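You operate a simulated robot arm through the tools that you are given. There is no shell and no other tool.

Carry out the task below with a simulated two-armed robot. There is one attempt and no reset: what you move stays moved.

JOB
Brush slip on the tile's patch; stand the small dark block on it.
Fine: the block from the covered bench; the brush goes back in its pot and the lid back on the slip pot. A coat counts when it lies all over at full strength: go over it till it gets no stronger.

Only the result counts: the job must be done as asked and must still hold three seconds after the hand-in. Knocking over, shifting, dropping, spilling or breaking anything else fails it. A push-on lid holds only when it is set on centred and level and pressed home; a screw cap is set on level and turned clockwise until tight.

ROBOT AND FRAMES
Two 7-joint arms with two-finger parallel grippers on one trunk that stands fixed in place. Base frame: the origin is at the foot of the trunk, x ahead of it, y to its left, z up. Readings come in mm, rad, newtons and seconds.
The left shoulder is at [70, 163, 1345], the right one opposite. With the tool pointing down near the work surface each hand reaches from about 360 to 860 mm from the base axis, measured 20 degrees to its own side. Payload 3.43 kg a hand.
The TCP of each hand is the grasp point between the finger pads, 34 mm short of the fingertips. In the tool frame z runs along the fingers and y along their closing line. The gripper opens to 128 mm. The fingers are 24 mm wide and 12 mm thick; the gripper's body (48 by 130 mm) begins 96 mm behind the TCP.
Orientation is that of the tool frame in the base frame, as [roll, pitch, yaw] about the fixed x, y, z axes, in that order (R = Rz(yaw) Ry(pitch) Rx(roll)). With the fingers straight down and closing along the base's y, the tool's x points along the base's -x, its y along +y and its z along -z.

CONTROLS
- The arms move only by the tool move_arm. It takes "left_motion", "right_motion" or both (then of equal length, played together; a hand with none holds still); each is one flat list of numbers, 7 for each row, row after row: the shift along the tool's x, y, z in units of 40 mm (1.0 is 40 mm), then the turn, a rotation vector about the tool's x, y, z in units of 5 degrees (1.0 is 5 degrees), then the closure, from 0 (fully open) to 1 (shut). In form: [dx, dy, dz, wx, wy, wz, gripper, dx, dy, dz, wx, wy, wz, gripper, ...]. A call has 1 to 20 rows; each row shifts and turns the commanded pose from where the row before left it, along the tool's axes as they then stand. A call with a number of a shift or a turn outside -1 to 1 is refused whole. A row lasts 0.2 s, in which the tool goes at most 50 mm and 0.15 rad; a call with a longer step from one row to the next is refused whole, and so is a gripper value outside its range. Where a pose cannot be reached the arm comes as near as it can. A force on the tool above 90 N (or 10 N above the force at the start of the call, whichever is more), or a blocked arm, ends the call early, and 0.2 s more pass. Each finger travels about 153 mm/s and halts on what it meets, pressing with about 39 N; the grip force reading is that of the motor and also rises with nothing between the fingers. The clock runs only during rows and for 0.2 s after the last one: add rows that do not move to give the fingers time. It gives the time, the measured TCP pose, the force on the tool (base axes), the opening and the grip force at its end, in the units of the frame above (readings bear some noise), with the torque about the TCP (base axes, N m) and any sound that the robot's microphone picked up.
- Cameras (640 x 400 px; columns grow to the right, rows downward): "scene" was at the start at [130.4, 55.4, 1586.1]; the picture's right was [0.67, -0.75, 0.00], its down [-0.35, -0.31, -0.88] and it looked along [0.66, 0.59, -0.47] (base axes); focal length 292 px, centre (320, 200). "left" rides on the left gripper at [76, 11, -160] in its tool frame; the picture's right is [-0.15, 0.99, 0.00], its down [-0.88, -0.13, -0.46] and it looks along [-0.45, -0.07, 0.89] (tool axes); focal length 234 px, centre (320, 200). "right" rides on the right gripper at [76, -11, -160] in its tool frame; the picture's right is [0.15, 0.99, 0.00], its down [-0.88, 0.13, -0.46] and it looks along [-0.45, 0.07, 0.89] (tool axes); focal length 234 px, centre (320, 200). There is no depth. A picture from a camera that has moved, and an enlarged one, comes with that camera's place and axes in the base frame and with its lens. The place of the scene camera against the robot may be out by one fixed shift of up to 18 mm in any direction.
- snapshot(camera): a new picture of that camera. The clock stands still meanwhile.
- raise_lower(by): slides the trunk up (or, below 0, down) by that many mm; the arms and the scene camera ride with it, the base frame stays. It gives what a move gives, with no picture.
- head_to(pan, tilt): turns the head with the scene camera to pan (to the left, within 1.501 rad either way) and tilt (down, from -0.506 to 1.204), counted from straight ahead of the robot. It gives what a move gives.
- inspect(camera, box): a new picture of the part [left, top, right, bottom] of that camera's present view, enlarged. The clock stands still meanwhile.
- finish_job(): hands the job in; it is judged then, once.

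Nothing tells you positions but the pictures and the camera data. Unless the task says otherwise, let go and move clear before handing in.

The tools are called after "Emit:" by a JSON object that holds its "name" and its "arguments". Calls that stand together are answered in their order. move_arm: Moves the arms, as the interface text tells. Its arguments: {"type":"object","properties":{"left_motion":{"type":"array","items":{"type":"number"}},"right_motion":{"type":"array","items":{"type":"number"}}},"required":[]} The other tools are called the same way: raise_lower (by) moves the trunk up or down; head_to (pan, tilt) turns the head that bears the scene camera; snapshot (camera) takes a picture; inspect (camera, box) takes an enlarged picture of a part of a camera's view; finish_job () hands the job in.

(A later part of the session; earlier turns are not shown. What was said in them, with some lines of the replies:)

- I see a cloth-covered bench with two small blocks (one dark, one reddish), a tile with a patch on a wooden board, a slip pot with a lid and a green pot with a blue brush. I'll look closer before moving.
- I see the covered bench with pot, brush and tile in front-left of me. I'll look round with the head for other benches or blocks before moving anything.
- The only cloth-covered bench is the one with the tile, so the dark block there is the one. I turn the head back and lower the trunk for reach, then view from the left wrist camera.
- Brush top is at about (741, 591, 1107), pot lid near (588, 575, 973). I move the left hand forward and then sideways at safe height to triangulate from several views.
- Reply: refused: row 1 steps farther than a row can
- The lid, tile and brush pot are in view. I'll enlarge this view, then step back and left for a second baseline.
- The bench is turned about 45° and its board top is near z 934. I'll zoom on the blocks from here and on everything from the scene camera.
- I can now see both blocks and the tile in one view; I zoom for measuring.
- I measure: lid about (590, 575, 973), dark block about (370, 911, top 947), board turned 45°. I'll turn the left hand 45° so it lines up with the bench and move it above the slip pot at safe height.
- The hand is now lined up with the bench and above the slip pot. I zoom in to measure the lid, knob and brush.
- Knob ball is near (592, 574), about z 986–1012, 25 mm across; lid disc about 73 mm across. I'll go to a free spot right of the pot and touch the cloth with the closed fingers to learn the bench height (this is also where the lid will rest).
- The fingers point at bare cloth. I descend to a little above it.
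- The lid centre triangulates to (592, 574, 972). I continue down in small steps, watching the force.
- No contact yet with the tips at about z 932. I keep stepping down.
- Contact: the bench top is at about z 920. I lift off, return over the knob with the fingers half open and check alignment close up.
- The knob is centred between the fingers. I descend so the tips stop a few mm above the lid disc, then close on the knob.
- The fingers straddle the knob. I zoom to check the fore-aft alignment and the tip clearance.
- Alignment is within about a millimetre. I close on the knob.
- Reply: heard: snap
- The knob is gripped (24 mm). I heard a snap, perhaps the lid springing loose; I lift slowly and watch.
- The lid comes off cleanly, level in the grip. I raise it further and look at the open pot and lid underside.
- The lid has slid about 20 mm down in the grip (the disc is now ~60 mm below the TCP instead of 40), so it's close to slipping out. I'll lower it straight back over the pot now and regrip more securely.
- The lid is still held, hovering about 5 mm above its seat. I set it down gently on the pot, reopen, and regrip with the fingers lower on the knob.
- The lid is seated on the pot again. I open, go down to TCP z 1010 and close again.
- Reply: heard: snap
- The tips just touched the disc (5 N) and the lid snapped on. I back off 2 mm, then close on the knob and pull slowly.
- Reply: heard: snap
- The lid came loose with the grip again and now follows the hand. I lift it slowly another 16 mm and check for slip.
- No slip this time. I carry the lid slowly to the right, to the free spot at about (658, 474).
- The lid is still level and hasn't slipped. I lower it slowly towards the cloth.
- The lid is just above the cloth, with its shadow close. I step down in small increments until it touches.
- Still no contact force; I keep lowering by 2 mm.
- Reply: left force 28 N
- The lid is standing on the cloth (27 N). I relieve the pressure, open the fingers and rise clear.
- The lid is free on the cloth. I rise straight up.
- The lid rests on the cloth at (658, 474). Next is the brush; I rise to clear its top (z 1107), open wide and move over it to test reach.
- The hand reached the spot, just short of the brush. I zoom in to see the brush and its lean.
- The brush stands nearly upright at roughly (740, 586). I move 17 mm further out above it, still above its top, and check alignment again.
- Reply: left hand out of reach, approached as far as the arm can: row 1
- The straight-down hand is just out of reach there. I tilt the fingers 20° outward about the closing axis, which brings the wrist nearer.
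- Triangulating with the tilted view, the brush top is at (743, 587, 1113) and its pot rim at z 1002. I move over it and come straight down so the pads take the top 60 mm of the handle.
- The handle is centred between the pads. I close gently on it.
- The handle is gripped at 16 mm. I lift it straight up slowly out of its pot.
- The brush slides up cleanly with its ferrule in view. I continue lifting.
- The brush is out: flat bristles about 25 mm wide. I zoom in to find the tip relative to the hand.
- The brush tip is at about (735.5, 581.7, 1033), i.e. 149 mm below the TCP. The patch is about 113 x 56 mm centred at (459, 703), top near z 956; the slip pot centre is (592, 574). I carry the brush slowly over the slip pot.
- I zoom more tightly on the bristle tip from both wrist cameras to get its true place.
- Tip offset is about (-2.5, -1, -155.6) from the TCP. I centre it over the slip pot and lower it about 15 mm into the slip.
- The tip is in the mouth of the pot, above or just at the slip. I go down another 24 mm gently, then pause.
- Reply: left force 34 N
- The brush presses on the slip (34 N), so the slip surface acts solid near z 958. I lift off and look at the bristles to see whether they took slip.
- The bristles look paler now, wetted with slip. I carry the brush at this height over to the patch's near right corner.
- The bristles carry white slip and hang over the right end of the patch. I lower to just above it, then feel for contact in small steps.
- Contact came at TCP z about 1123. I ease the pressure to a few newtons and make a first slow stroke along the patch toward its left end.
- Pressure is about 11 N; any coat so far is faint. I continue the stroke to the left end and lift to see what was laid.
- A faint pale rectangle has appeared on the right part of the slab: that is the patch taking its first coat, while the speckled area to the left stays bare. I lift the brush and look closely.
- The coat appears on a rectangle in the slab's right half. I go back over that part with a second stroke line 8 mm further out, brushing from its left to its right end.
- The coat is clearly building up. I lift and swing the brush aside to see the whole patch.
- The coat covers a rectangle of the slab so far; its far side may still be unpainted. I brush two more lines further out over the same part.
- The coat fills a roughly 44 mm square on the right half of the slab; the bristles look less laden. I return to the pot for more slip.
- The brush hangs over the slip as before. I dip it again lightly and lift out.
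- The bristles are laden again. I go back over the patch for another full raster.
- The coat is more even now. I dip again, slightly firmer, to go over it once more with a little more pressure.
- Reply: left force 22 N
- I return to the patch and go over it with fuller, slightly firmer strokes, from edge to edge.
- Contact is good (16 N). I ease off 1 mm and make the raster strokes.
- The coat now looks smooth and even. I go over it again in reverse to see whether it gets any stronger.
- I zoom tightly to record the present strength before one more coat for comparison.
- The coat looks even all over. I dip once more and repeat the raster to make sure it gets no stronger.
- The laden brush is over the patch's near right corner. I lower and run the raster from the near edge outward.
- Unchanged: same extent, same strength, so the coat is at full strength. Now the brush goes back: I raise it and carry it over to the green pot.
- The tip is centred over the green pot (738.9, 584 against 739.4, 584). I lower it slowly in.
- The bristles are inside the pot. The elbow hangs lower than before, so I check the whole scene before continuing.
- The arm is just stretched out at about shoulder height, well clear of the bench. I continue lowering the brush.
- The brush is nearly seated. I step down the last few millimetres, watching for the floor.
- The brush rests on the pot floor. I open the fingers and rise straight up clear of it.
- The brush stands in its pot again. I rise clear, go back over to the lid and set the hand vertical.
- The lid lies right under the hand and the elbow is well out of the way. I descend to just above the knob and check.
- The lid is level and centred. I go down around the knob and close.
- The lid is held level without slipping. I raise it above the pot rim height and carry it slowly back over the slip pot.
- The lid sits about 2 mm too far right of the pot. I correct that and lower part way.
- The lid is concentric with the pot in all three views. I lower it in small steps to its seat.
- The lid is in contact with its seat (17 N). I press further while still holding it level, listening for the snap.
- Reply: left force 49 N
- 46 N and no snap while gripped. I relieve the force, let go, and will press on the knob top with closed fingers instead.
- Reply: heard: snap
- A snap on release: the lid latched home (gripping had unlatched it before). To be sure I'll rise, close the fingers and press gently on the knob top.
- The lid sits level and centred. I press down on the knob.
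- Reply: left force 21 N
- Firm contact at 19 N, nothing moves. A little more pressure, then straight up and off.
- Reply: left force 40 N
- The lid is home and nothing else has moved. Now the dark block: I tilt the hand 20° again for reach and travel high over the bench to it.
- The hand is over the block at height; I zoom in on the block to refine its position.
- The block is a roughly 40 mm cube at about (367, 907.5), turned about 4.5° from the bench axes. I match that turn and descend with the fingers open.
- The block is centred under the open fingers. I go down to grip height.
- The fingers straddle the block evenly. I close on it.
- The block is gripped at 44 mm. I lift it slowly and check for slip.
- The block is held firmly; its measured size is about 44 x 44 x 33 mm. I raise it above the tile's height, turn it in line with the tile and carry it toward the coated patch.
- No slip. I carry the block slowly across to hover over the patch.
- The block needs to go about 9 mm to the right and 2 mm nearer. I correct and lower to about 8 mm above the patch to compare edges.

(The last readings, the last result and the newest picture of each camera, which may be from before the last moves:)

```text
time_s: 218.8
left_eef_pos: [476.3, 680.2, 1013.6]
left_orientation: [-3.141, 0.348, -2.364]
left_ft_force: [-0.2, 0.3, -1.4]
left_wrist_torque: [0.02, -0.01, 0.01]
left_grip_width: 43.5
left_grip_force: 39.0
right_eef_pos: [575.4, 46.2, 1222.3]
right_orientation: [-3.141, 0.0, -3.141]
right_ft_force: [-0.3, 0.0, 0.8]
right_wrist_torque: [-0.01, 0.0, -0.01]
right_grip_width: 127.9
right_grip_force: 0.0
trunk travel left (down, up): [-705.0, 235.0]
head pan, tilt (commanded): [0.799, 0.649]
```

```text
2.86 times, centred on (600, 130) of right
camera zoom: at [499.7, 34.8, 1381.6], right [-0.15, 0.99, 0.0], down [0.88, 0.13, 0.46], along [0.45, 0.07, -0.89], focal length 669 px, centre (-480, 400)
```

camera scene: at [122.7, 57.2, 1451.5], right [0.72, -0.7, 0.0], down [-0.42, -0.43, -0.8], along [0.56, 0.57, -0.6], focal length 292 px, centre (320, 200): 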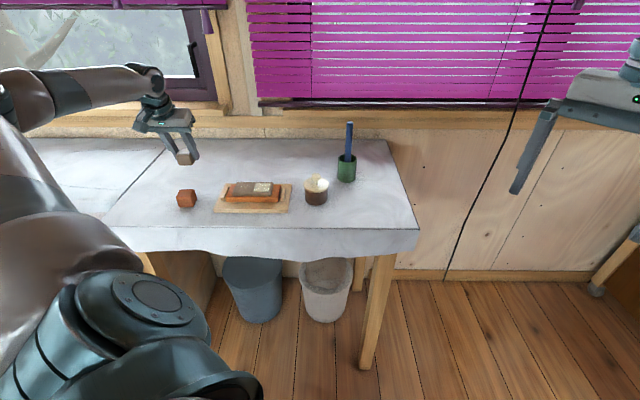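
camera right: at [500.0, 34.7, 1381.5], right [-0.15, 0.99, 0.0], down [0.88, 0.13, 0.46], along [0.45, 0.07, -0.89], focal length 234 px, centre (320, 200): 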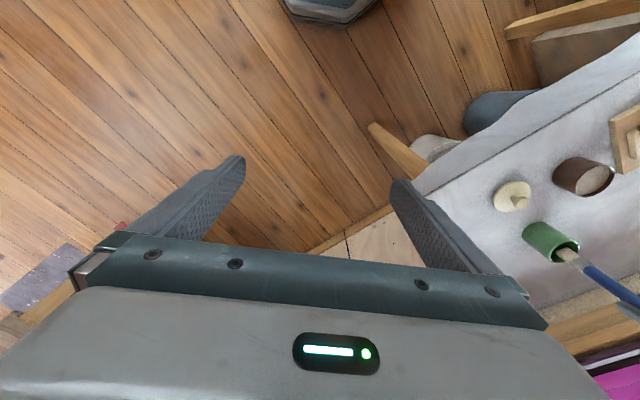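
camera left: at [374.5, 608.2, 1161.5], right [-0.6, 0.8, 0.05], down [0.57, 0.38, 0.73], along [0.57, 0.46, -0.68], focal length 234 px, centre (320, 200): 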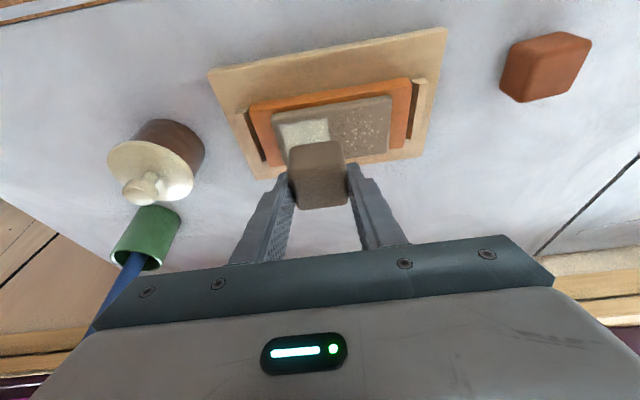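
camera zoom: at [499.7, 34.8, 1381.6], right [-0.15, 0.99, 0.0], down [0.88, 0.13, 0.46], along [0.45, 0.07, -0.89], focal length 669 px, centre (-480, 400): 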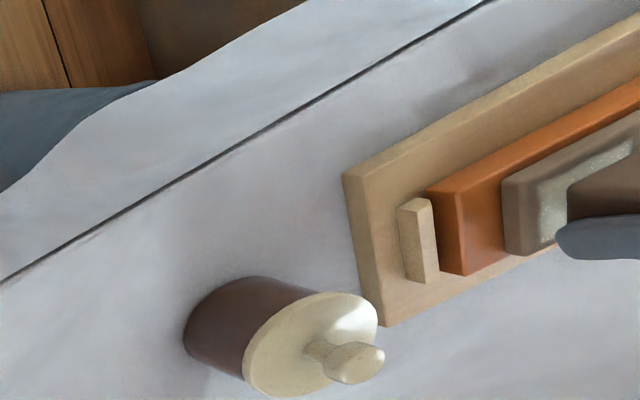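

The block's edges line up with the patch in the views. I lower the last millimetres in small steps, watching the force.

Emit:
{"name": "move_arm", "arguments": {"left_motion": [0.0257, 0, 0.0588, 0, 0, 0, 1, 0.0171, 0, 0.047, 0, 0, 0, 1, 0, 0, 0, 0, 0, 0, 1]}}

Emit:
{"name": "move_arm", "arguments": {"left_motion": [0.0128, 0, 0.0352, 0, 0, 0, 1, 0, 0, 0, 0, 0, 0, 1]}}

Emit:
{"name": "inspect", "arguments": {"camera": "scene", "box": [225, 150, 285, 210]}}

```text
time_s: 219.6
left_eef_pos: [476.6, 678.5, 1008.6]
left_orientation: [-3.142, 0.349, -2.365]
left_ft_force: [0.7, -0.2, -0.4]
left_wrist_torque: [0.02, -0.02, -0.01]
left_grip_width: 44.0
left_grip_force: 39.2
right_eef_pos: [575.9, 46.0, 1221.2]
right_orientation: [-3.141, 0.0, -3.141]
right_ft_force: [-0.1, -0.1, -0.1]
right_wrist_torque: [0.0, 0.0, 0.01]
right_grip_width: 127.9
right_grip_force: 0.0
trunk travel left (down, up): [-705.0, 235.0]
head pan, tilt (commanded): [0.799, 0.649]
```

```text
time_s: 220.2
left_eef_pos: [476.5, 679.1, 1008.1]
left_orientation: [-3.141, 0.348, -2.366]
left_ft_force: [0.2, -0.5, -1.4]
left_wrist_torque: [-0.03, -0.01, 0.01]
left_grip_width: 43.8
left_grip_force: 39.1
right_eef_pos: [576.0, 46.4, 1221.8]
right_orientation: [-3.141, -0.001, -3.141]
right_ft_force: [-0.9, -0.3, 0.1]
right_wrist_torque: [0.03, 0.0, -0.01]
right_grip_width: 128.0
right_grip_force: 0.1
trunk travel left (down, up): [-705.0, 235.0]
head pan, tilt (commanded): [0.799, 0.649]
```

```text
6.67 times, centred on (255, 180) of scene
camera zoom: at [122.9, 57.1, 1451.5], right [0.72, -0.7, 0.0], down [-0.42, -0.43, -0.8], along [0.56, 0.57, -0.6], focal length 1950 px, centre (753, 333)
```

zoom: 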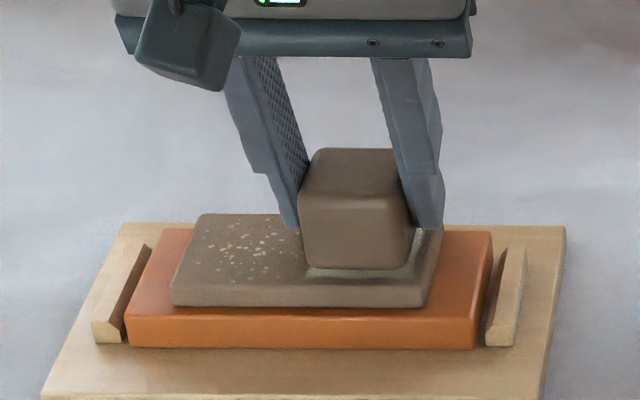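

Emit:
{"name": "move_arm", "arguments": {"left_motion": [0.0128, 0, 0.0352, 0, 0, 0, 1, 0, 0, 0, 0, 0, 0, 1]}}

Emit:
{"name": "move_arm", "arguments": {"left_motion": [0.0128, 0, 0.0352, 0, 0, 0, 1, 0, 0, 0, 0, 0, 0, 1]}}

Emit:
{"name": "inspect", "arguments": {"camera": "scene", "box": [225, 150, 285, 210]}}

```text
time_s: 220.8
left_eef_pos: [476.6, 679.7, 1005.5]
left_orientation: [3.142, 0.35, -2.365]
left_ft_force: [0.6, -0.6, -1.6]
left_wrist_torque: [0.01, -0.01, -0.01]
left_grip_width: 43.8
left_grip_force: 38.8
right_eef_pos: [576.0, 47.0, 1221.7]
right_orientation: [3.141, 0.001, 3.141]
right_ft_force: [-0.8, 0.2, 0.2]
right_wrist_torque: [0.04, 0.03, -0.03]
right_grip_width: 127.9
right_grip_force: 0.1
trunk travel left (down, up): [-705.0, 235.0]
head pan, tilt (commanded): [0.799, 0.649]
```

```text
time_s: 221.4
left_eef_pos: [475.5, 680.0, 1004.7]
left_orientation: [-3.14, 0.35, -2.364]
left_ft_force: [0.4, 0.3, -1.4]
left_wrist_torque: [-0.03, -0.03, 0.01]
left_grip_width: 43.6
left_grip_force: 39.1
right_eef_pos: [575.9, 45.1, 1222.1]
right_orientation: [3.14, -0.001, 3.141]
right_ft_force: [-0.1, -0.9, -0.2]
right_wrist_torque: [0.0, -0.01, 0.0]
right_grip_width: 128.3
right_grip_force: 0.1
trunk travel left (down, up): [-705.0, 235.0]
head pan, tilt (commanded): [0.799, 0.649]
```

```text
6.67 times, centred on (255, 180) of scene
camera zoom: at [122.8, 57.1, 1451.5], right [0.72, -0.7, 0.0], down [-0.42, -0.43, -0.8], along [0.56, 0.57, -0.6], focal length 1950 px, centre (753, 333)
```

zoom: 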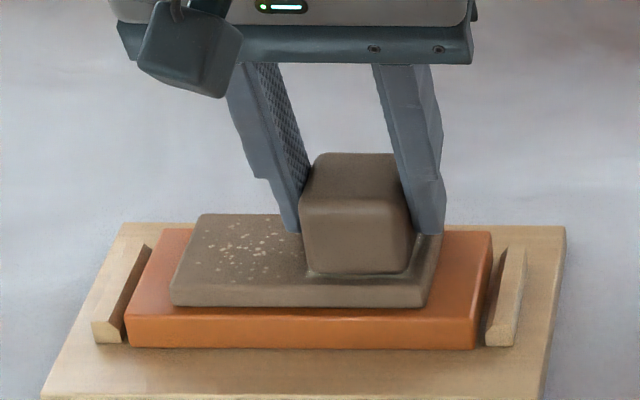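

Emit:
{"name": "move_arm", "arguments": {"left_motion": [0.0103, 0, 0.0282, 0, 0, 0, 1, 0, 0, 0, 0, 0, 0, 1]}}

Emit:
{"name": "move_arm", "arguments": {"left_motion": [0.0103, 0, 0.0282, 0, 0, 0, 1, 0, 0, 0, 0, 0, 0, 1]}}

Emit:
{"name": "move_arm", "arguments": {"left_motion": [0.0103, 0, 0.0282, 0, 0, 0, 1, 0, 0, 0, 0, 0, 0, 1]}}

```text
time_s: 222.0
left_eef_pos: [476.3, 680.0, 1004.2]
left_orientation: [3.14, 0.35, -2.366]
left_ft_force: [0.7, 0.3, 2.5]
left_wrist_torque: [0.0, 0.06, -0.02]
left_grip_width: 43.6
left_grip_force: 38.5
right_eef_pos: [574.4, 45.6, 1221.8]
right_orientation: [-3.141, 0.0, 3.142]
right_ft_force: [-0.3, -0.3, -0.6]
right_wrist_torque: [0.0, 0.01, 0.0]
right_grip_width: 128.3
right_grip_force: 0.0
trunk travel left (down, up): [-705.0, 235.0]
head pan, tilt (commanded): [0.799, 0.649]
```

```text
time_s: 222.6
left_eef_pos: [475.1, 679.3, 1003.7]
left_orientation: [3.141, 0.353, -2.364]
left_ft_force: [2.5, 2.9, 9.7]
left_wrist_torque: [-0.06, 0.1, 0.04]
left_grip_width: 43.7
left_grip_force: 38.8
right_eef_pos: [574.3, 43.9, 1220.9]
right_orientation: [3.141, 0.0, -3.141]
right_ft_force: [0.3, -1.1, -0.1]
right_wrist_torque: [-0.01, 0.0, 0.0]
right_grip_width: 128.2
right_grip_force: 0.1
trunk travel left (down, up): [-705.0, 235.0]
head pan, tilt (commanded): [0.799, 0.649]
```

```text
time_s: 223.2
left_eef_pos: [476.4, 679.6, 1005.3]
left_orientation: [-3.141, 0.353, -2.364]
left_ft_force: [5.3, 3.8, 19.3]
left_wrist_torque: [-0.06, 0.11, -0.01]
left_grip_width: 43.9
left_grip_force: 39.7
right_eef_pos: [574.6, 44.9, 1222.2]
right_orientation: [3.138, 0.0, 3.141]
right_ft_force: [0.3, 0.0, -0.2]
right_wrist_torque: [-0.02, -0.01, -0.02]
right_grip_width: 127.8
right_grip_force: 0.0
trunk travel left (down, up): [-705.0, 235.0]
head pan, tilt (commanded): [0.799, 0.649]
```

The block stands on the coat with 19 N of pressure. I check the views, then ease off and release.

Emit:
{"name": "inspect", "arguments": {"camera": "scene", "box": [225, 150, 285, 210]}}

Emit:
{"name": "inspect", "arguments": {"camera": "left", "box": [240, 90, 400, 230]}}

```text
6.67 times, centred on (255, 180) of scene
camera zoom: at [121.9, 55.3, 1451.8], right [0.72, -0.7, 0.0], down [-0.42, -0.43, -0.8], along [0.56, 0.57, -0.6], focal length 1950 px, centre (753, 333)
```

zoom: 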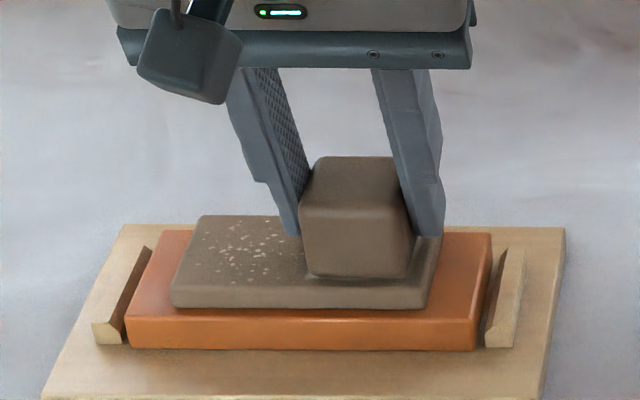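

```text
2.86 times, centred on (320, 160) of left
camera zoom: at [378.5, 599.6, 1128.2], right [-0.6, 0.8, 0.05], down [0.57, 0.38, 0.73], along [0.57, 0.47, -0.68], focal length 669 px, centre (320, 314)
```

zoom: 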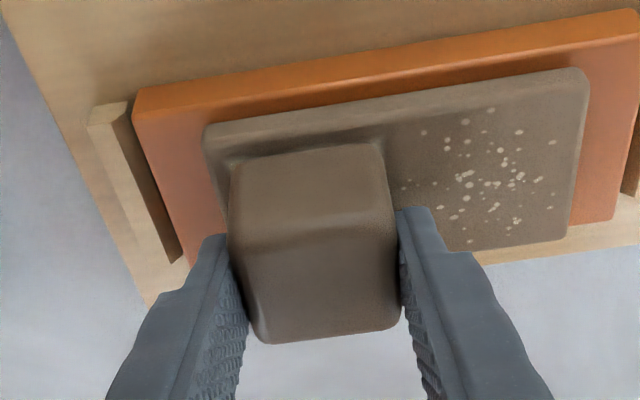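

The block fully covers the patch and stands square. I ease the pressure and open the fingers gradually.

Emit:
{"name": "move_arm", "arguments": {"left_motion": [-0.0214, 0, -0.0588, 0, 0, 0, 1, 0, 0, 0, 0, 0, 0, 1]}}

Emit:
{"name": "move_arm", "arguments": {"left_motion": [0, 0, 0, 0, 0, 0, 0.62, 0, 0, 0, 0, 0, 0, 0.58, 0, 0, 0, 0, 0, 0, 0.52, 0, 0, 0, 0, 0, 0, 0.5, 0, 0, 0, 0, 0, 0, 0.5]}}

Emit:
{"name": "inspect", "arguments": {"camera": "scene", "box": [225, 150, 285, 210]}}

Emit:
{"name": "inspect", "arguments": {"camera": "left", "box": [220, 80, 420, 240]}}

```text
time_s: 223.8
left_eef_pos: [474.8, 679.3, 1005.8]
left_orientation: [-3.141, 0.348, -2.364]
left_ft_force: [3.5, 3.6, 11.2]
left_wrist_torque: [0.14, -0.22, 0.0]
left_grip_width: 43.7
left_grip_force: 38.7
right_eef_pos: [574.4, 44.7, 1222.2]
right_orientation: [-3.141, 0.001, -3.141]
right_ft_force: [0.0, 0.1, 0.5]
right_wrist_torque: [0.0, -0.01, -0.01]
right_grip_width: 127.9
right_grip_force: 0.0
trunk travel left (down, up): [-705.0, 235.0]
head pan, tilt (commanded): [0.799, 0.649]
```

```text
time_s: 225.0
left_eef_pos: [475.9, 678.9, 1004.6]
left_orientation: [3.141, 0.348, -2.364]
left_ft_force: [0.3, 0.2, -0.4]
left_wrist_torque: [-0.01, 0.05, 0.0]
left_grip_width: 64.4
left_grip_force: 0.1
right_eef_pos: [575.3, 45.0, 1221.4]
right_orientation: [-3.14, 0.001, -3.142]
right_ft_force: [0.3, 0.1, -0.2]
right_wrist_torque: [-0.02, -0.01, -0.02]
right_grip_width: 127.9
right_grip_force: 0.1
trunk travel left (down, up): [-705.0, 235.0]
head pan, tilt (commanded): [0.799, 0.649]
```

```text
6.67 times, centred on (255, 180) of scene
camera zoom: at [122.7, 56.9, 1451.5], right [0.72, -0.7, 0.0], down [-0.42, -0.43, -0.8], along [0.56, 0.57, -0.6], focal length 1950 px, centre (753, 333)
```

zoom: 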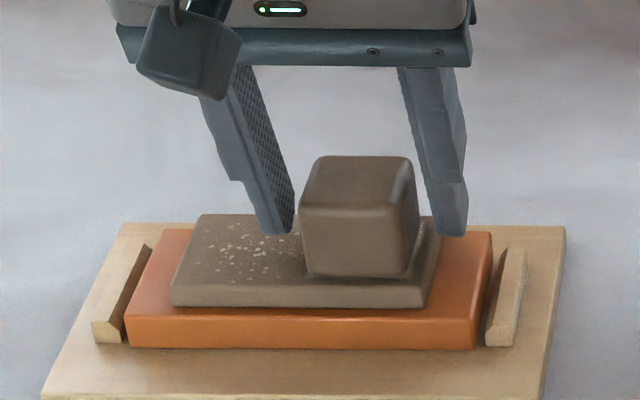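

```text
2.50 times, centred on (320, 160) of left
camera zoom: at [378.9, 600.3, 1128.6], right [-0.6, 0.8, 0.05], down [0.57, 0.38, 0.73], along [0.57, 0.46, -0.68], focal length 585 px, centre (320, 300)
```

zoom: 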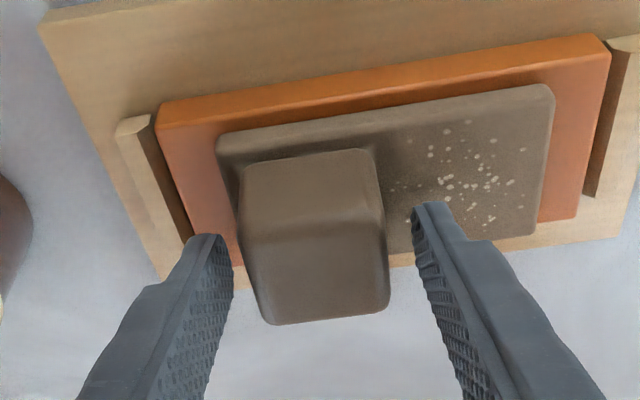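

The block stands free on the patch. I rise straight up and clear.

Emit:
{"name": "move_arm", "arguments": {"left_motion": [-0.0428, 0, -0.1175, 0, 0, 0, 0.5, -0.0855, 0, -0.235, 0, 0, 0, 0.5, -0.214, 0, -0.587, 0, 0, 0, 0.5, -0.214, 0, -0.587, 0, 0, 0, 0.5, -0.214, 0, -0.587, 0, 0, 0, 0.5, -0.214, 0, -0.587, 0, 0, 0, 0.5, -0.214, 0, -0.587, 0, 0, 0, 0.5, -0.214, 0, -0.587, 0, 0, 0, 0.5, 0, 0, 0, 0, 0, 0, 0.5]}}

Emit:
{"name": "snapshot", "arguments": {"camera": "scene"}}

Emit:
{"name": "inspect", "arguments": {"camera": "scene", "box": [200, 130, 370, 220]}}

Emit:
{"name": "snapshot", "arguments": {"camera": "left"}}

```text
time_s: 227.0
left_eef_pos: [474.9, 680.4, 1170.2]
left_orientation: [-3.14, 0.348, -2.365]
left_ft_force: [0.3, 0.0, 0.0]
left_wrist_torque: [-0.01, 0.04, -0.01]
left_grip_width: 64.0
left_grip_force: 0.2
right_eef_pos: [575.0, 46.8, 1222.1]
right_orientation: [-3.141, -0.002, 3.141]
right_ft_force: [-0.5, -0.3, 0.3]
right_wrist_torque: [-0.01, 0.01, 0.02]
right_grip_width: 128.1
right_grip_force: 0.0
trunk travel left (down, up): [-705.0, 235.0]
head pan, tilt (commanded): [0.799, 0.649]
```

```text
taken
camera scene: at [122.3, 57.0, 1451.6], right [0.72, -0.7, 0.0], down [-0.42, -0.43, -0.8], along [0.56, 0.57, -0.6], focal length 292 px, centre (320, 200)
```

scene: 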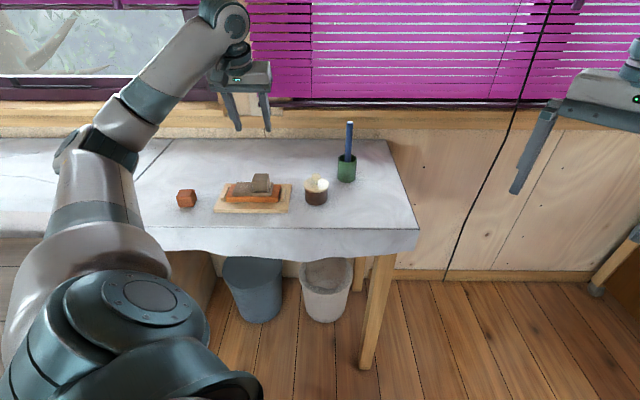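

```text
3.76 times, centred on (285, 175) of scene
camera zoom: at [122.3, 57.0, 1451.6], right [0.72, -0.7, 0.0], down [-0.42, -0.43, -0.8], along [0.56, 0.57, -0.6], focal length 1101 px, centre (452, 294)
```

zoom: 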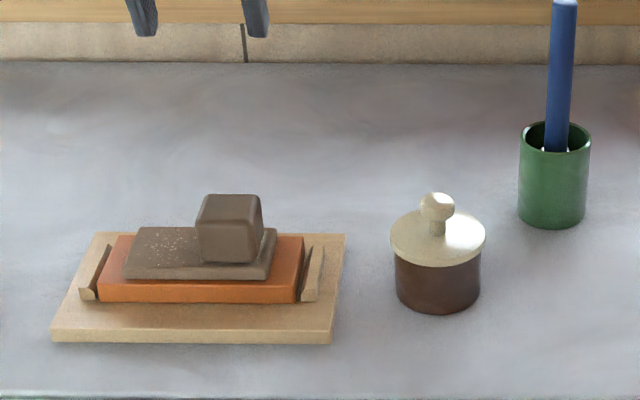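

```text
taken
camera left: at [377.9, 600.3, 1293.8], right [-0.6, 0.8, 0.05], down [0.57, 0.38, 0.73], along [0.57, 0.46, -0.68], focal length 234 px, centre (320, 200)
```

left: 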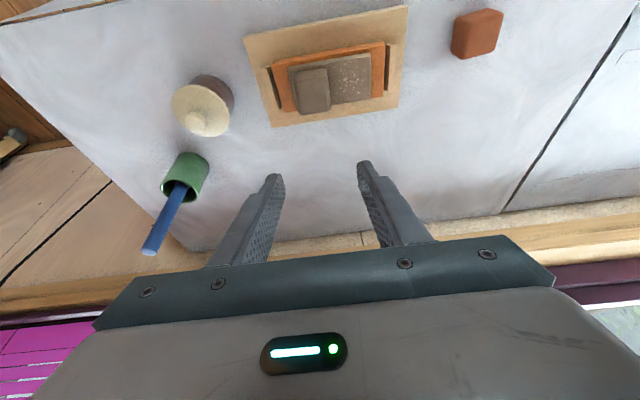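

All is in place: block on the patch, lid on, brush in its pot. I take a last close look before handing in.

Emit:
{"name": "inspect", "arguments": {"camera": "left", "box": [240, 0, 420, 130]}}

Emit:
{"name": "inspect", "arguments": {"camera": "right", "box": [500, 60, 640, 300]}}

Emit:
{"name": "inspect", "arguments": {"camera": "scene", "box": [240, 165, 290, 205]}}

Emit:
{"name": "inspect", "arguments": {"camera": "scene", "box": [295, 165, 335, 210]}}

```text
3.08 times, centred on (330, 65) of left
camera zoom: at [377.9, 600.3, 1293.8], right [-0.6, 0.8, 0.05], down [0.57, 0.38, 0.73], along [0.57, 0.46, -0.68], focal length 720 px, centre (289, 615)
```

zoom: 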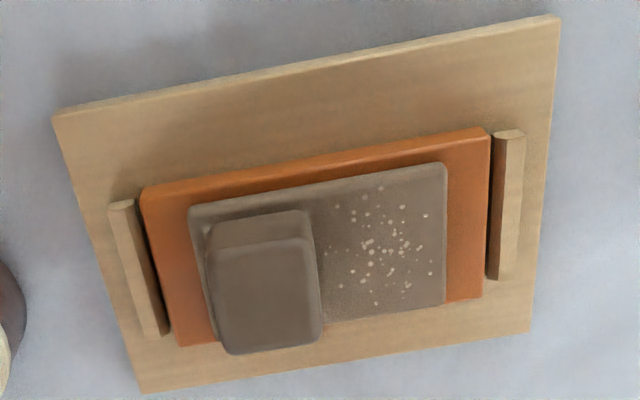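

```text
1.67 times, centred on (570, 180) of right
camera zoom: at [499.2, 34.7, 1381.8], right [-0.15, 0.99, 0.0], down [0.88, 0.13, 0.46], along [0.45, 0.07, -0.89], focal length 390 px, centre (-97, 233)
```

zoom: 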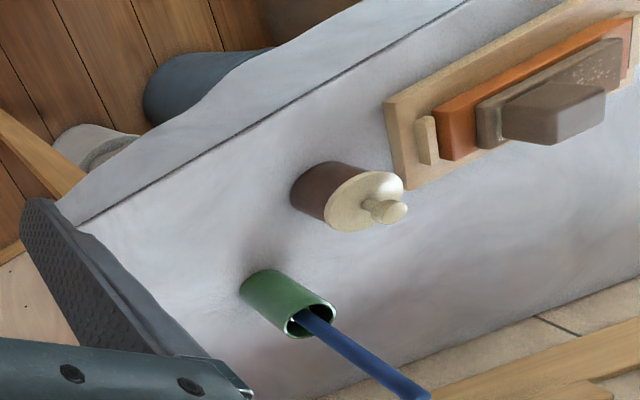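

```text
10.00 times, centred on (265, 185) of scene
camera zoom: at [122.3, 57.0, 1451.6], right [0.72, -0.7, 0.0], down [-0.42, -0.43, -0.8], along [0.56, 0.57, -0.6], focal length 2925 px, centre (870, 350)
```

zoom: 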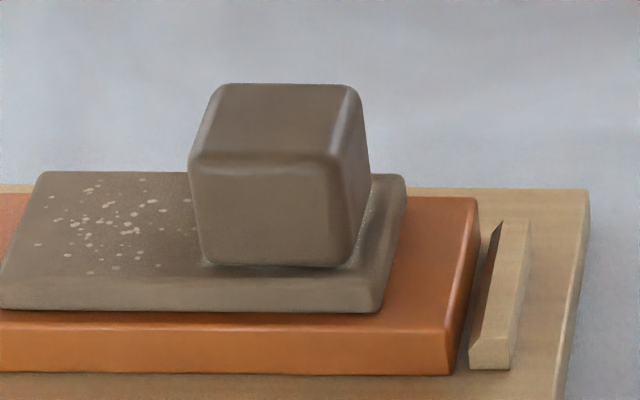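

```text
8.89 times, centred on (315, 188) of scene
camera zoom: at [122.3, 57.0, 1451.6], right [0.72, -0.7, 0.0], down [-0.42, -0.43, -0.8], along [0.56, 0.57, -0.6], focal length 2600 px, centre (364, 311)
```

zoom: 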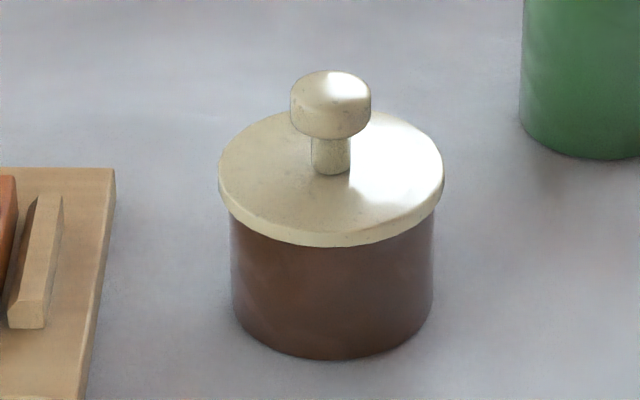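

The block stands square on the coated patch, the lid sits level and pressed home, the brush is back in its pot, and both hands are clear. I hand the job in.

Emit:
{"name": "finish_job", "arguments": {}}

```text
The job is handed in.
```

I brushed the patch with slip until it got no stronger, and the small dark block from the covered bench now stands on it. The brush is back in its pot, the lid is on the slip pot, and I've handed the job in. I don't have the judging result.

- **Coat:** I dipped the brush four times and went over the patch again and again. A last dip and full pass changed neither the strength nor the extent. The patch turned out to be a square of about 44 mm on the right half of the slab. The speckled half took no slip.
- **Block:** Its footprint is about the same size as the patch, so it covers almost all of the patch. It stood steady after I let go.
- **Brush:** It rests on the floor of the green pot, nearly upright.
- **Lid:** It snapped home and sits centred and level. I also pressed on the knob, up to 37 N, and nothing moved.

On my first lift the lid slid about 20 mm down in the grip. I set it back on the pot and took a fresh grip, so it was never dropped. From the views before and after, nothing else on the bench was knocked, moved or spilled.
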